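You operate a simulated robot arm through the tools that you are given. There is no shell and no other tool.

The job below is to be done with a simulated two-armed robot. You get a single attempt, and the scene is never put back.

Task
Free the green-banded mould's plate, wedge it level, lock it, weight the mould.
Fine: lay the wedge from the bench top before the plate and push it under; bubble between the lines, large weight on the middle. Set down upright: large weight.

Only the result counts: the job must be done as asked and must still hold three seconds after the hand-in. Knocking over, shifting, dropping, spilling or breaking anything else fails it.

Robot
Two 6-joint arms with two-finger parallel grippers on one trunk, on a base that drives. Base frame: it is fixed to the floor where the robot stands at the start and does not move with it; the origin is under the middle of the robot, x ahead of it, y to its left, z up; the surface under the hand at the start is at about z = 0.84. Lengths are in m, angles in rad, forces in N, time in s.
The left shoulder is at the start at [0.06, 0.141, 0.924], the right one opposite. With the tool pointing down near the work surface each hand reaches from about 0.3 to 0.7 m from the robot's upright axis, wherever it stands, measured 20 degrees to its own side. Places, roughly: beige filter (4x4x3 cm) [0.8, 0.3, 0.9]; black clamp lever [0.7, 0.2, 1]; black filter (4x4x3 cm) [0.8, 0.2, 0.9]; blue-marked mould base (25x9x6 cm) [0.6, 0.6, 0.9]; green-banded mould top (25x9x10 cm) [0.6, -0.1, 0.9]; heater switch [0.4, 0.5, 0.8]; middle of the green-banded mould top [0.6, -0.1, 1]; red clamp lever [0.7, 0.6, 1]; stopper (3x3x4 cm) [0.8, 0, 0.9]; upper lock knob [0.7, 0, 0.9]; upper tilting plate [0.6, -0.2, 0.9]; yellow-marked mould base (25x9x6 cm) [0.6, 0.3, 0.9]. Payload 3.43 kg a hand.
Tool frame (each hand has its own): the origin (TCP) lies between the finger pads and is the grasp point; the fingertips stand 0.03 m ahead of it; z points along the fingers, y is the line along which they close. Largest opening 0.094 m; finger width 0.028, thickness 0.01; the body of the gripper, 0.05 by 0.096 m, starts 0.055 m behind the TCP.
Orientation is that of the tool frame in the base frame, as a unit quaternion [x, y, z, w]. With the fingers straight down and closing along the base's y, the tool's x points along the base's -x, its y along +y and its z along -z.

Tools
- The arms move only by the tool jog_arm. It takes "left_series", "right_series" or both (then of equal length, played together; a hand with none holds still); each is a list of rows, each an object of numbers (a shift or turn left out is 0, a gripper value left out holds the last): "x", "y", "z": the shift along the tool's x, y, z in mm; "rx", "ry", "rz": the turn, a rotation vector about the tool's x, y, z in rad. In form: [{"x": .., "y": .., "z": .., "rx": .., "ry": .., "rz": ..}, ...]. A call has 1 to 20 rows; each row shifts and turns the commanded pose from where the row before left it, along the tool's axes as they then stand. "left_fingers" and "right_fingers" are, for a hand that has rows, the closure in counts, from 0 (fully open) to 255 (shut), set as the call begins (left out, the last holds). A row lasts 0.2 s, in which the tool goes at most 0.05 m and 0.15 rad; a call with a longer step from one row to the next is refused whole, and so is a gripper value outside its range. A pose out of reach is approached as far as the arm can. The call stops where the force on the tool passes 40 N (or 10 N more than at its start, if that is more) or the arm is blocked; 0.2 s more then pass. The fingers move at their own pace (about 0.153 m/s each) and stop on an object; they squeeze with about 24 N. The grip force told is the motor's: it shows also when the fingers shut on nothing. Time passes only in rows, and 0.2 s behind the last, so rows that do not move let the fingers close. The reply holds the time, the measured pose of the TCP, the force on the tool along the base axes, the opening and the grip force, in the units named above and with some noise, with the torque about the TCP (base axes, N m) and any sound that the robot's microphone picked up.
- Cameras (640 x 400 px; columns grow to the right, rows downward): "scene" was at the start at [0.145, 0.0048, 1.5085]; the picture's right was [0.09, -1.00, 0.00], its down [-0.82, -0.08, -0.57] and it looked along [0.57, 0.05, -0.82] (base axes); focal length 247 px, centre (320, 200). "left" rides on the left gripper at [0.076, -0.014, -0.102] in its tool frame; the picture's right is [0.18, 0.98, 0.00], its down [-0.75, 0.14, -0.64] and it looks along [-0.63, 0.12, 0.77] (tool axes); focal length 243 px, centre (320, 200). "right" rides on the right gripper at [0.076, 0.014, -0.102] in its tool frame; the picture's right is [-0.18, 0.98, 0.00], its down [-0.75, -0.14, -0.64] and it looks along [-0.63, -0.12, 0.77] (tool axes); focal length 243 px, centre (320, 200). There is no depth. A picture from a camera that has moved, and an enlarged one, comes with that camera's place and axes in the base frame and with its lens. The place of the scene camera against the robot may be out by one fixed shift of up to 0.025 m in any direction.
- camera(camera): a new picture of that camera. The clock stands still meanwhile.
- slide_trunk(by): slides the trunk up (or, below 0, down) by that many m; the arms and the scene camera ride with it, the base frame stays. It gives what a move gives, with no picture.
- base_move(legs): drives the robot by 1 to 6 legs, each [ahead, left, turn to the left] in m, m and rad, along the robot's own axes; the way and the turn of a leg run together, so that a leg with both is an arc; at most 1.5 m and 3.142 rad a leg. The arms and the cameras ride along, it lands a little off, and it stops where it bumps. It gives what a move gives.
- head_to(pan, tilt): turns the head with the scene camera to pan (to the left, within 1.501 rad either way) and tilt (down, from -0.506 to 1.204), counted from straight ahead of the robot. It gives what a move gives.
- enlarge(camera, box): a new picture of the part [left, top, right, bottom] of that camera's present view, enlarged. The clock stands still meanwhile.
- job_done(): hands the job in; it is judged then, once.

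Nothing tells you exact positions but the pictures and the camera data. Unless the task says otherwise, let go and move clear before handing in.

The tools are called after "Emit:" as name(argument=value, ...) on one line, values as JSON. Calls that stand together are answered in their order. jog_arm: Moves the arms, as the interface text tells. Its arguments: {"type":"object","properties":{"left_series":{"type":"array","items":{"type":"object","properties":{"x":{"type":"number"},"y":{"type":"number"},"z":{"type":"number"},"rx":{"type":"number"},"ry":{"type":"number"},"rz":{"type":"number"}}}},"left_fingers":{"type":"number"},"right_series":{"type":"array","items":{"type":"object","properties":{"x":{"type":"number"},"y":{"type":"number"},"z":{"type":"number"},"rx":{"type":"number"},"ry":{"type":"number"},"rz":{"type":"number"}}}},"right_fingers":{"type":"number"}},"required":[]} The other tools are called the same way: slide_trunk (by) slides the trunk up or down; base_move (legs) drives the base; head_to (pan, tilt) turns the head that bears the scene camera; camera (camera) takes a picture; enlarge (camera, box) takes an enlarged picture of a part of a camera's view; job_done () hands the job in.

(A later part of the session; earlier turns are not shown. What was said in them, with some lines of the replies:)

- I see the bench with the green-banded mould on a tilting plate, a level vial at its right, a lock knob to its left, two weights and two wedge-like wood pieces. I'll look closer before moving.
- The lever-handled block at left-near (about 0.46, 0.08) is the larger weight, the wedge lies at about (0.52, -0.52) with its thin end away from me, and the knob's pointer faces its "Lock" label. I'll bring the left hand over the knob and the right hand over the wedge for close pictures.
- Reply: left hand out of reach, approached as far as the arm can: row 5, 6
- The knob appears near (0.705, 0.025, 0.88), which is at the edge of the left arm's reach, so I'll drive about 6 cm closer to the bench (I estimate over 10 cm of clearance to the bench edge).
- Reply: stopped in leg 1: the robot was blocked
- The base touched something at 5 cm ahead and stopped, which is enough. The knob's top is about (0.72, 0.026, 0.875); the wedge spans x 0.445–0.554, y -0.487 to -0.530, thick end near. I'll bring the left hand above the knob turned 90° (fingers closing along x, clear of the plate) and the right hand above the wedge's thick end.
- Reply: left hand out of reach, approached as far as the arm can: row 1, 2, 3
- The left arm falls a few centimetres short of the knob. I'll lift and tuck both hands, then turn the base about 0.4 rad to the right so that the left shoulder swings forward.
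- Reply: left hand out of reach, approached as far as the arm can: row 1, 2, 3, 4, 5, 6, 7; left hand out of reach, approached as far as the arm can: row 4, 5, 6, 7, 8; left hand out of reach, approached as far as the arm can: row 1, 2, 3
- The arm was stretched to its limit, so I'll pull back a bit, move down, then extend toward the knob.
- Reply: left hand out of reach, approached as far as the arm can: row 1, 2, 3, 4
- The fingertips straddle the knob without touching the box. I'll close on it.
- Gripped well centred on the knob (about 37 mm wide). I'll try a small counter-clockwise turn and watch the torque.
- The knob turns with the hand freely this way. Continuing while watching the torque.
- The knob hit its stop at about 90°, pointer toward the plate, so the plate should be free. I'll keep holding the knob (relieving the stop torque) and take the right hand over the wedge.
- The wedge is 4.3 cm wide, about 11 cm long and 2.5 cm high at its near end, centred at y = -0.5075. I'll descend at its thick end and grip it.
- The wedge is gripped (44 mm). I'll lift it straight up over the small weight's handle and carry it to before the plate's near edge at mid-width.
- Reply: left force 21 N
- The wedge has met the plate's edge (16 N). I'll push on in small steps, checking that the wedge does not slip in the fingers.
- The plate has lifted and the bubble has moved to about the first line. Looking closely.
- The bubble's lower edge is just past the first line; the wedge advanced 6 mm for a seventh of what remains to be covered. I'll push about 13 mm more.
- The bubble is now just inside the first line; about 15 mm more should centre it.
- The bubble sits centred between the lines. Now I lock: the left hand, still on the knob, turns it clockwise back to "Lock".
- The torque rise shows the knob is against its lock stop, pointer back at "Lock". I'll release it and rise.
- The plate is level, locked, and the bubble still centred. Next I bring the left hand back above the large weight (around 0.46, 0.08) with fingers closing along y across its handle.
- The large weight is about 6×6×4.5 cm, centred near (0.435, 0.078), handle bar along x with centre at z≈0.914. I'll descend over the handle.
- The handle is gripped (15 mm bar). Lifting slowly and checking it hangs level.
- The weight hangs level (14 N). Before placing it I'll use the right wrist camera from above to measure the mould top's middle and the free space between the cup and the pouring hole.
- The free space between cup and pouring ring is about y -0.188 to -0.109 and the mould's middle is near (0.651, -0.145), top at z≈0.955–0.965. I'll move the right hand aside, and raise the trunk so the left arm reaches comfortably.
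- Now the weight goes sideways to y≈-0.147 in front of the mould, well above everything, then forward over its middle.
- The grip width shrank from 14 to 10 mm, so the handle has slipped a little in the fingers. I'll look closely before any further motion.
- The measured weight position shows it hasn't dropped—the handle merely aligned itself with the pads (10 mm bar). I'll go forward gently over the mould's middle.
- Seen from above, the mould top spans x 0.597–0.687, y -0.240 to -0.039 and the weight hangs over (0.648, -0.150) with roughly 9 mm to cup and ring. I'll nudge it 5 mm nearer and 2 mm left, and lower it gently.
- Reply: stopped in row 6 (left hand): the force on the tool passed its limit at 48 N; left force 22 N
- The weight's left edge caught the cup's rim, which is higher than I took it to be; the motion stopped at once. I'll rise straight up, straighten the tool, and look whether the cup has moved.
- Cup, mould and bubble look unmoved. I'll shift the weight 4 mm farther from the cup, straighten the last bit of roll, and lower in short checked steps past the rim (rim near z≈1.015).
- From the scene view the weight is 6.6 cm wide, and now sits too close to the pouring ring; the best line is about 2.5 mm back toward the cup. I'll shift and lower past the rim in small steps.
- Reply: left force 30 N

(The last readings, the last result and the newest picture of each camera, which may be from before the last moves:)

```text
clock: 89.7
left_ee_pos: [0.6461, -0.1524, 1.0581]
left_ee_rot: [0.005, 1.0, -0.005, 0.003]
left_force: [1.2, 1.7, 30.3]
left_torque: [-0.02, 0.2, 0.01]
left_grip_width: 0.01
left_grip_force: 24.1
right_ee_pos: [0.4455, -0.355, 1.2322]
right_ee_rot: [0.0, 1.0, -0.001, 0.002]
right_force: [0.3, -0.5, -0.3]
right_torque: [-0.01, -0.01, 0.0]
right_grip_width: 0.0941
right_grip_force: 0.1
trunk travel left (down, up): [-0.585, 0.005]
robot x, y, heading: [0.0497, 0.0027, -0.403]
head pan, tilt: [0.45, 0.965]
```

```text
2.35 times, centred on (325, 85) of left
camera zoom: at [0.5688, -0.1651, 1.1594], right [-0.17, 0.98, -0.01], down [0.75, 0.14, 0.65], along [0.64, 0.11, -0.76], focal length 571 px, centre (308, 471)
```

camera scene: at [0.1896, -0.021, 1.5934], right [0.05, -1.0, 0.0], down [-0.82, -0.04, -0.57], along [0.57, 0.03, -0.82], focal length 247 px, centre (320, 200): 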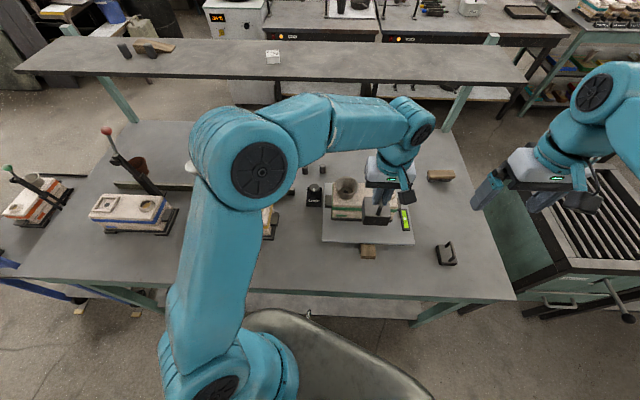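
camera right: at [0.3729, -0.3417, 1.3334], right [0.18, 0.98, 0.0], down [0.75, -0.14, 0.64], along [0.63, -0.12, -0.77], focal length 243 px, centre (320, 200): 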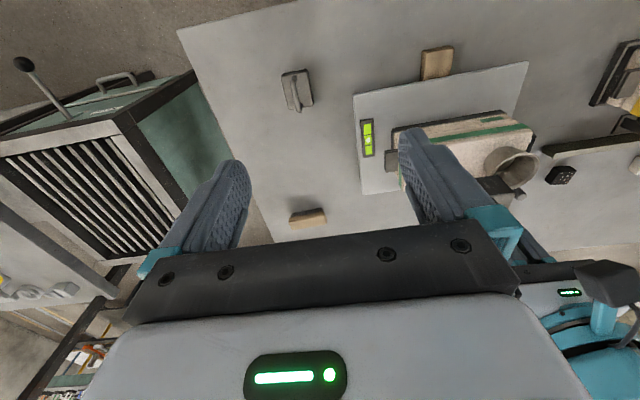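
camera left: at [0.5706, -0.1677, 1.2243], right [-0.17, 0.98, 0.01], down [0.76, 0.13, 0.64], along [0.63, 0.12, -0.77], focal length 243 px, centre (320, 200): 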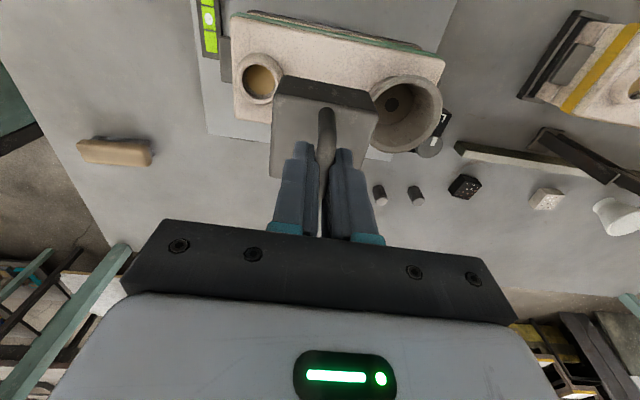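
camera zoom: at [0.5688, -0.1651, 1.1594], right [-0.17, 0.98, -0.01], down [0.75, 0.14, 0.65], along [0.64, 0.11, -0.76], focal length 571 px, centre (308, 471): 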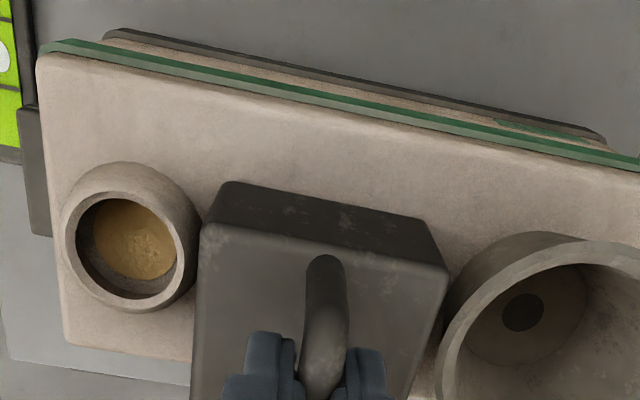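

The weight has made contact with the mould top (30 N push). I'll relieve the pressure and check that it sits flat between cup and ring.

Emit:
jog_arm(left_series=[{"z": -2}, {"z": -1.5}, {}])

Emit:
enlarge(camera="scene", box=[345, 165, 400, 210])

Emit:
enlarge(camera="right", box=[350, 40, 570, 220])

```text
clock: 90.5
left_ee_pos: [0.6455, -0.1535, 1.0595]
left_ee_rot: [0.006, 1.0, -0.002, 0.0]
left_force: [4.0, -3.1, 21.2]
left_torque: [-0.01, -0.45, 0.11]
left_grip_width: 0.0101
left_grip_force: 24.7
right_ee_pos: [0.4471, -0.3562, 1.2325]
right_ee_rot: [0.001, 1.0, 0.0, 0.0]
right_force: [-0.8, -0.2, -0.3]
right_torque: [-0.01, -0.01, 0.02]
right_grip_width: 0.0941
right_grip_force: 0.1
trunk travel left (down, up): [-0.585, 0.005]
robot x, y, heading: [0.0458, -0.0011, -0.403]
head pan, tilt: [0.45, 0.965]
```

```text
8.89 times, centred on (372, 188) of scene
camera zoom: at [0.188, -0.0223, 1.5935], right [0.05, -1.0, 0.0], down [-0.82, -0.04, -0.57], along [0.57, 0.03, -0.82], focal length 2198 px, centre (-147, 311)
```

zoom: 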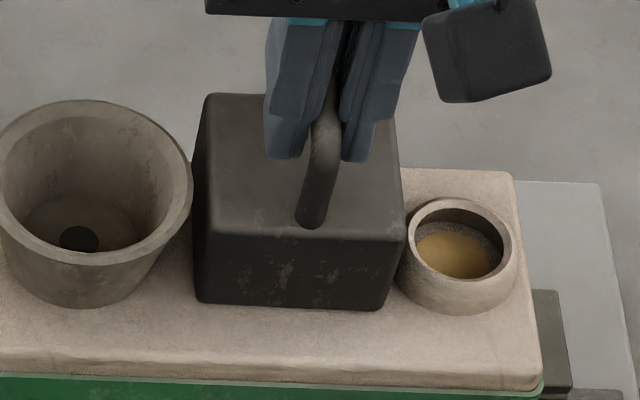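

```text
2.22 times, centred on (460, 130) of right
camera zoom: at [0.37, -0.3415, 1.3342], right [0.18, 0.98, 0.0], down [0.75, -0.14, 0.64], along [0.63, -0.12, -0.77], focal length 539 px, centre (9, 356)
```

zoom: 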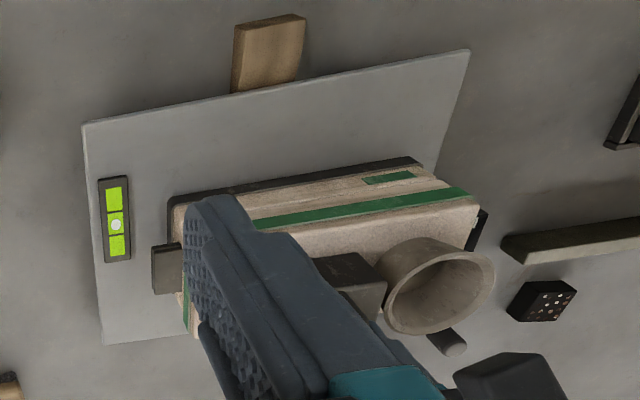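

Emit:
enlarge(camera="scene", box=[362, 186, 392, 206])

Emit:
enlarge(camera="left", box=[240, 50, 420, 180])

```text
16.00 times, centred on (377, 196) of scene
camera zoom: at [0.188, -0.0223, 1.5935], right [0.05, -1.0, 0.0], down [-0.82, -0.04, -0.57], along [0.57, 0.03, -0.82], focal length 3956 px, centre (-592, 264)
```

zoom: 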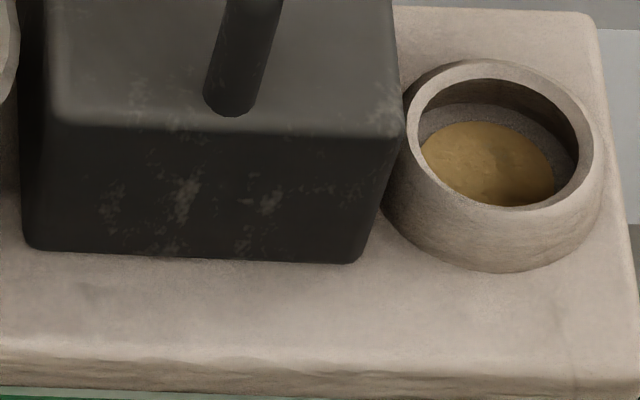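

```text
3.08 times, centred on (330, 115) of left
camera zoom: at [0.5695, -0.1655, 1.1597], right [-0.17, 0.98, 0.0], down [0.76, 0.13, 0.64], along [0.63, 0.11, -0.77], focal length 746 px, centre (289, 462)
```

zoom: 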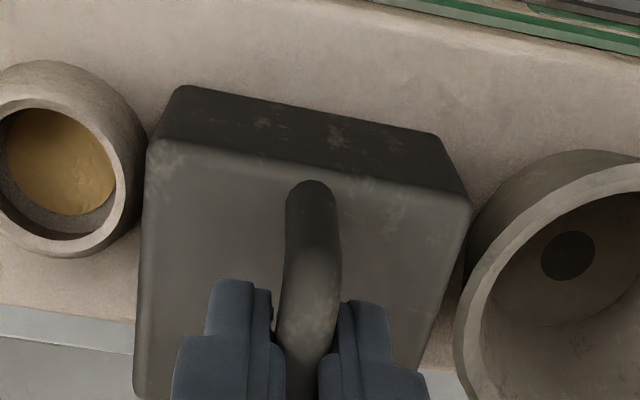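

Emit:
jog_arm(left_series=[{"z": -1.5}, {"z": -1.5}, {}])

Emit:
enlarge(camera="scene", box=[345, 165, 400, 210])

```text
clock: 91.3
left_ee_pos: [0.6464, -0.1539, 1.058]
left_ee_rot: [0.007, 1.0, 0.0, -0.004]
left_force: [-1.4, 0.2, -3.4]
left_torque: [0.0, -0.15, 0.01]
left_grip_width: 0.0097
left_grip_force: 23.8
right_ee_pos: [0.4487, -0.3573, 1.2299]
right_ee_rot: [0.0, 1.0, 0.0, 0.0]
right_force: [0.2, 0.6, 0.5]
right_torque: [0.0, 0.02, 0.0]
right_grip_width: 0.0939
right_grip_force: 0.1
trunk travel left (down, up): [-0.585, 0.005]
robot x, y, heading: [0.0456, -0.0021, -0.405]
head pan, tilt: [0.45, 0.965]
```

```text
8.89 times, centred on (372, 188) of scene
camera zoom: at [0.1898, -0.0225, 1.5931], right [0.05, -1.0, 0.0], down [-0.82, -0.04, -0.57], along [0.57, 0.03, -0.82], focal length 2198 px, centre (-147, 311)
```

zoom: 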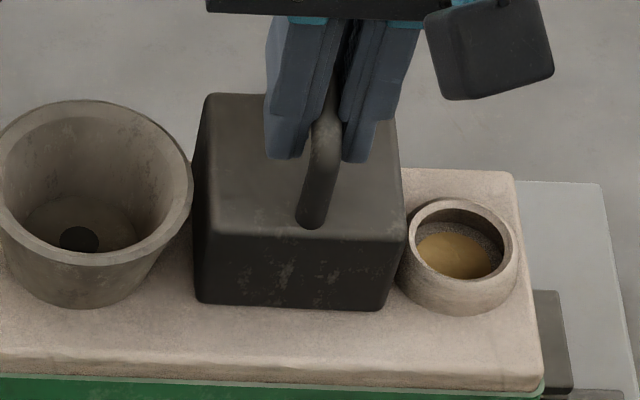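

The weight now rests almost fully on the mould (force near zero), level and clear of cup and ring. Releasing with a small opening and rising straight up.

Emit:
jog_arm(left_series=[{}, {}, {}], left_fingers=180)

Emit:
enlarge(camera="left", box=[240, 50, 420, 240])

```text
clock: 92.1
left_ee_pos: [0.646, -0.1518, 1.0609]
left_ee_rot: [0.006, 1.0, -0.001, 0.0]
left_force: [-0.6, 0.4, 0.2]
left_torque: [-0.05, 0.02, -0.02]
left_grip_width: 0.0274
left_grip_force: 0.0
right_ee_pos: [0.4479, -0.3564, 1.2317]
right_ee_rot: [0.0, 1.0, -0.001, 0.0]
right_force: [-0.3, 0.5, 0.5]
right_torque: [-0.01, -0.02, 0.01]
right_grip_width: 0.0942
right_grip_force: 0.0
trunk travel left (down, up): [-0.585, 0.005]
robot x, y, heading: [0.0494, -0.0011, -0.403]
head pan, tilt: [0.45, 0.965]
```

```text
2.11 times, centred on (330, 145) of left
camera zoom: at [0.5707, -0.1657, 1.1623], right [-0.17, 0.98, 0.0], down [0.76, 0.13, 0.64], along [0.63, 0.11, -0.77], focal length 511 px, centre (299, 316)
```

zoom: 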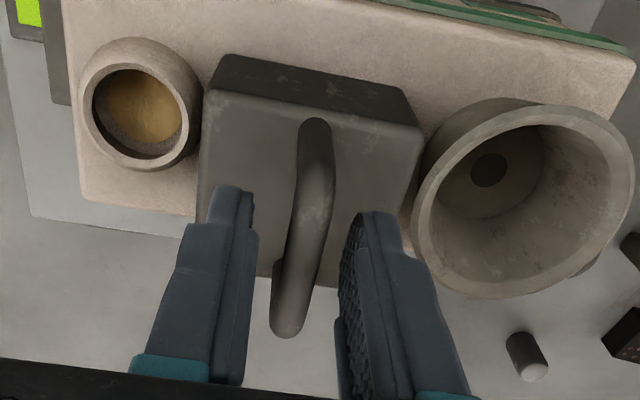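

Emit:
jog_arm(left_series=[{"z": -10}, {"z": -15}, {"z": -20}, {"z": -20}, {"z": -20}, {"x": 30, "z": -5}, {"x": 40}, {"x": 40}, {"x": 40}, {"x": 30, "y": 30}, {"y": 45}, {"y": 45}])

Emit:
camera(camera="scene")

Emit:
enlarge(camera="scene", box=[300, 150, 430, 265])

```text
clock: 94.7
left_ee_pos: [0.4685, -0.0283, 1.1526]
left_ee_rot: [0.007, 1.0, -0.002, -0.001]
left_force: [-0.7, -1.5, -0.1]
left_torque: [-0.01, 0.03, 0.0]
left_grip_width: 0.0279
left_grip_force: 0.1
right_ee_pos: [0.4465, -0.3553, 1.2325]
right_ee_rot: [-0.001, 1.0, -0.001, 0.001]
right_force: [-0.1, 1.1, 0.5]
right_torque: [-0.05, -0.02, -0.02]
right_grip_width: 0.094
right_grip_force: 0.2
trunk travel left (down, up): [-0.585, 0.005]
robot x, y, heading: [0.047, 0.0014, -0.404]
head pan, tilt: [0.45, 0.965]
```

```text
taken
camera scene: at [0.188, -0.0204, 1.5936], right [0.05, -1.0, 0.0], down [-0.82, -0.04, -0.57], along [0.57, 0.02, -0.82], focal length 247 px, centre (320, 200)
```

scene: 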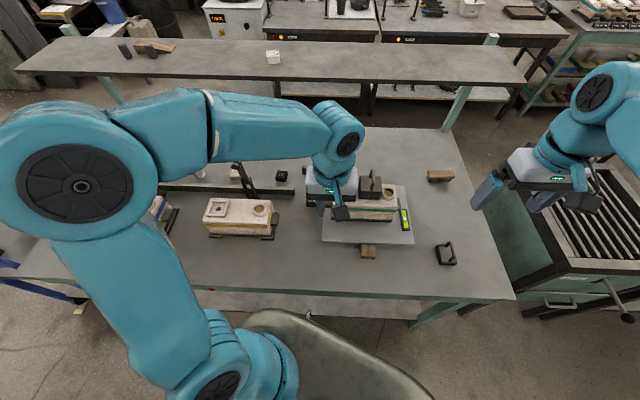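

```text
3.48 times, centred on (365, 208) of scene
camera zoom: at [0.188, -0.0204, 1.5936], right [0.05, -1.0, 0.0], down [-0.82, -0.04, -0.57], along [0.57, 0.02, -0.82], focal length 860 px, centre (164, 174)
```

zoom: 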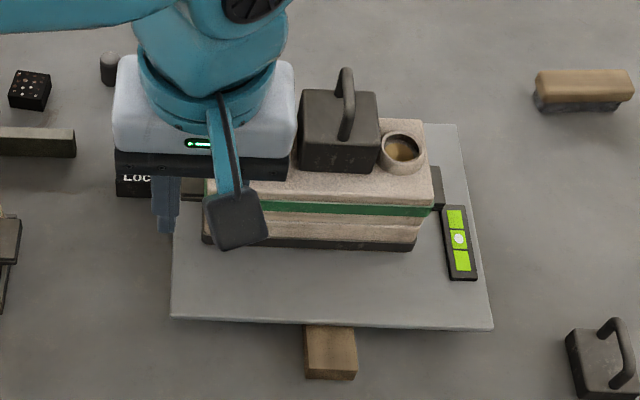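

Emit:
jog_arm(left_series=[{"z": -30}, {"z": -30}, {"x": 25, "y": 30}, {"x": 25, "y": 35}, {"x": 20, "y": 35}, {"y": 35}, {}])

Emit:
camera(camera="scene")

Emit:
enlarge(camera="scene", box=[290, 150, 430, 265])

Emit:
camera(camera="left")

```text
clock: 96.3
left_ee_pos: [0.4022, 0.1035, 1.2098]
left_ee_rot: [0.007, 1.0, -0.001, -0.002]
left_force: [-0.5, -0.4, -0.5]
left_torque: [0.01, -0.01, 0.01]
left_grip_width: 0.0275
left_grip_force: 0.0
right_ee_pos: [0.4485, -0.3591, 1.2303]
right_ee_rot: [0.001, 1.0, 0.0, 0.0]
right_force: [0.2, -0.2, -0.1]
right_torque: [0.02, -0.02, 0.01]
right_grip_width: 0.0944
right_grip_force: 0.1
trunk travel left (down, up): [-0.585, 0.005]
robot x, y, heading: [0.0497, 0.0008, -0.401]
head pan, tilt: [0.45, 0.965]
```

```text
taken
camera scene: at [0.1899, -0.0241, 1.5933], right [0.05, -1.0, 0.0], down [-0.82, -0.04, -0.57], along [0.57, 0.03, -0.82], focal length 247 px, centre (320, 200)
```

scene: 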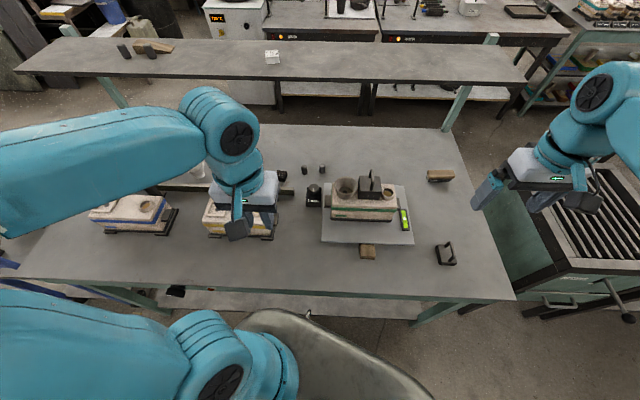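

```text
3.48 times, centred on (360, 208) of scene
camera zoom: at [0.1899, -0.0241, 1.5933], right [0.05, -1.0, 0.0], down [-0.82, -0.04, -0.57], along [0.57, 0.03, -0.82], focal length 860 px, centre (181, 174)
```

zoom: 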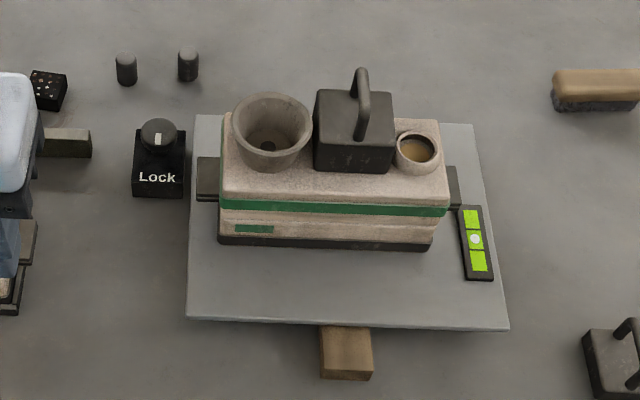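

```text
taken
camera left: at [0.3261, 0.0901, 1.3115], right [-0.17, 0.98, 0.0], down [0.76, 0.13, 0.64], along [0.63, 0.11, -0.77], focal length 243 px, centre (320, 200)
```

left: 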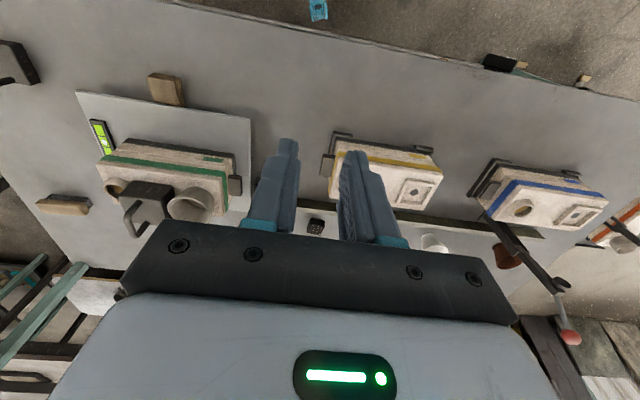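

Emit:
enlarge(camera="scene", box=[392, 203, 420, 235])

Emit:
enlarge(camera="scene", box=[300, 170, 410, 230])

Emit:
enlarge(camera="left", box=[60, 60, 640, 360])

Emit:
enlarge(camera="scene", box=[60, 150, 340, 260])

```text
12.50 times, centred on (406, 219) of scene
camera zoom: at [0.1899, -0.0241, 1.5933], right [0.05, -1.0, 0.0], down [-0.82, -0.04, -0.57], along [0.57, 0.03, -0.82], focal length 3091 px, centre (-755, -38)
```

zoom: 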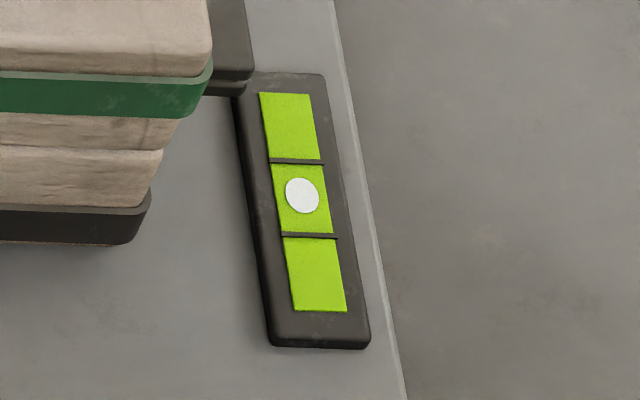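

```text
5.82 times, centred on (355, 200) of scene
camera zoom: at [0.1899, -0.0241, 1.5933], right [0.05, -1.0, 0.0], down [-0.82, -0.04, -0.57], along [0.57, 0.03, -0.82], focal length 1438 px, centre (116, 200)
```

zoom: 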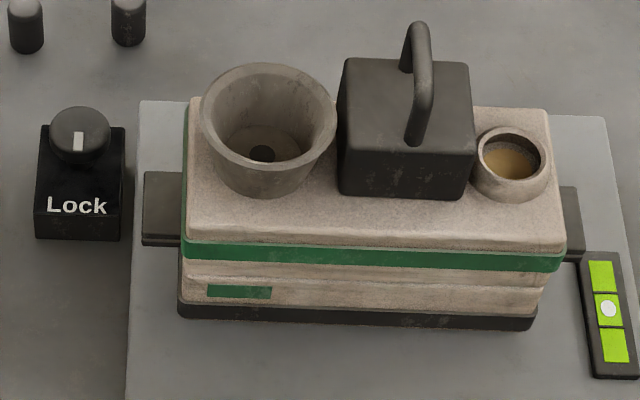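

```text
1.10 times, centred on (350, 210) of left
camera zoom: at [0.3261, 0.0901, 1.3115], right [-0.17, 0.98, 0.0], down [0.76, 0.13, 0.64], along [0.63, 0.11, -0.77], focal length 268 px, centre (287, 189)
```

zoom: 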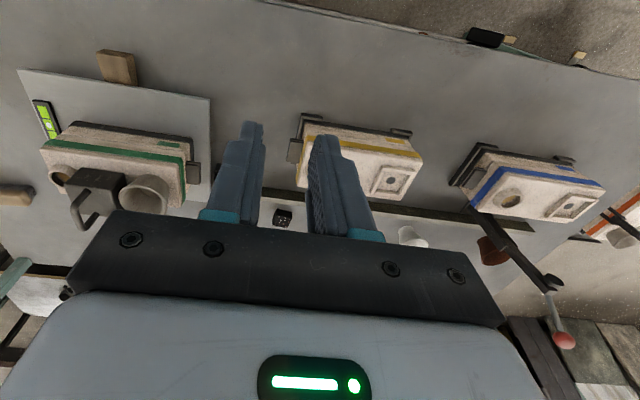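

```text
2.29 times, centred on (200, 205) of scene
camera zoom: at [0.1899, -0.0241, 1.5933], right [0.05, -1.0, 0.0], down [-0.82, -0.04, -0.57], along [0.57, 0.03, -0.82], focal length 565 px, centre (594, 189)
```

zoom: 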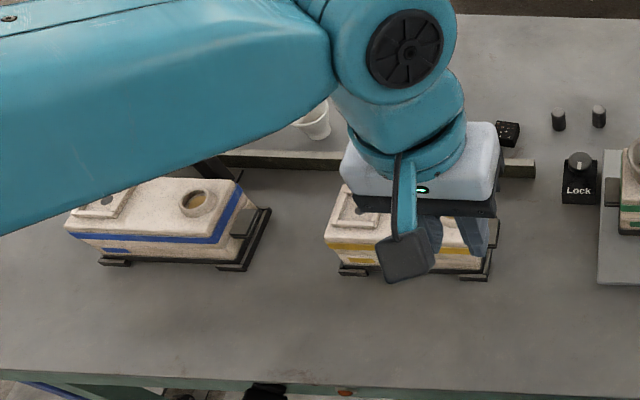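

Everything looks right: bubble centred, pointer at "Lock", wedge under the plate, large weight upright on the middle. One last check that the black clamp lever behind the left arm is untouched.

Emit:
jog_arm(left_series=[{"y": -40, "x": 30}, {"y": -40, "x": 30}, {"y": -20, "x": 30}, {}])

Emit:
camera(camera="scene")

Emit:
camera(camera="left")

```text
clock: 97.3
left_ee_pos: [0.3115, 0.0047, 1.2118]
left_ee_rot: [0.007, 1.0, 0.0, -0.002]
left_force: [-0.1, 0.0, -0.2]
left_torque: [0.01, 0.03, 0.02]
left_grip_width: 0.0275
left_grip_force: 0.0
right_ee_pos: [0.449, -0.3582, 1.2307]
right_ee_rot: [0.0, 1.0, 0.0, 0.0]
right_force: [-0.7, -0.4, -0.4]
right_torque: [0.02, 0.0, 0.03]
right_grip_width: 0.094
right_grip_force: 0.1
trunk travel left (down, up): [-0.585, 0.005]
robot x, y, heading: [0.0458, 0.0007, -0.404]
head pan, tilt: [0.45, 0.965]
```

```text
taken
camera scene: at [0.1901, -0.0231, 1.5934], right [0.05, -1.0, 0.0], down [-0.82, -0.04, -0.57], along [0.57, 0.03, -0.82], focal length 247 px, centre (320, 200)
```

scene: 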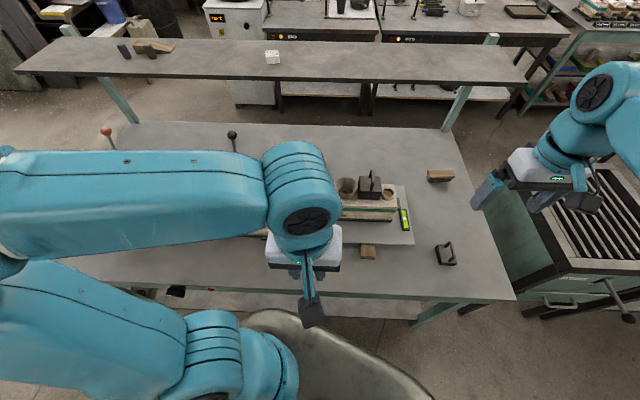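

```text
taken
camera left: at [0.2348, -0.0084, 1.3137], right [-0.17, 0.98, 0.0], down [0.76, 0.13, 0.64], along [0.63, 0.11, -0.77], focal length 243 px, centre (320, 200)
```

left: 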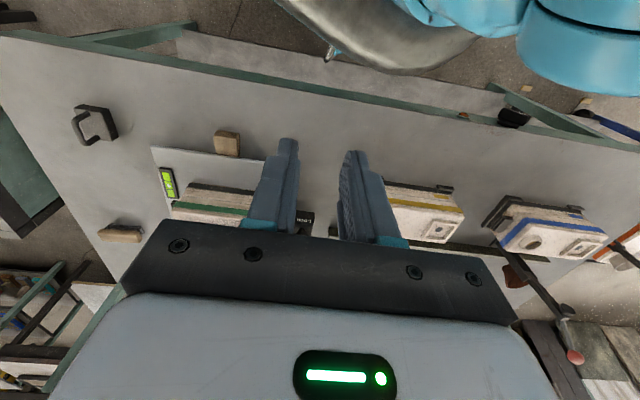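

Both clamp levers stand as before (red and black balls upright), the weight is upright on the mould, the wedge is in place, and both hands are clear. I'm handing in.

Emit:
job_done()

```text
The job is handed in.
```

I handed the job in. The green-banded mould's plate was freed, wedged level and locked, and the large weight stands upright on the mould. The judging result has not come back.

- **Plate:** I turned the lock knob a quarter turn to its stop to free the plate. I laid the wedge before the plate's near edge and pushed it under until the bubble sat between the lines. I then turned the knob back to its stop at "Lock". The bubble was still between the lines after the weight went on.
- **Weight:** It sits about 1.5 cm to the right of the exact middle. The cup and the pouring hole leave only a narrow gap on the mould top, so it could not go closer to the centre.
- **Contacts:** On the first try at lowering, the weight caught the cup's rim with about 48 N. I lifted it, shifted it and lowered it again; the pictures showed the cup, mould and bubble unmoved. The base also touched something under the bench edge as it drove up, and nothing in view shifted.

Both hands were let go and clear at the hand-in, and nothing else in the last pictures looked moved.
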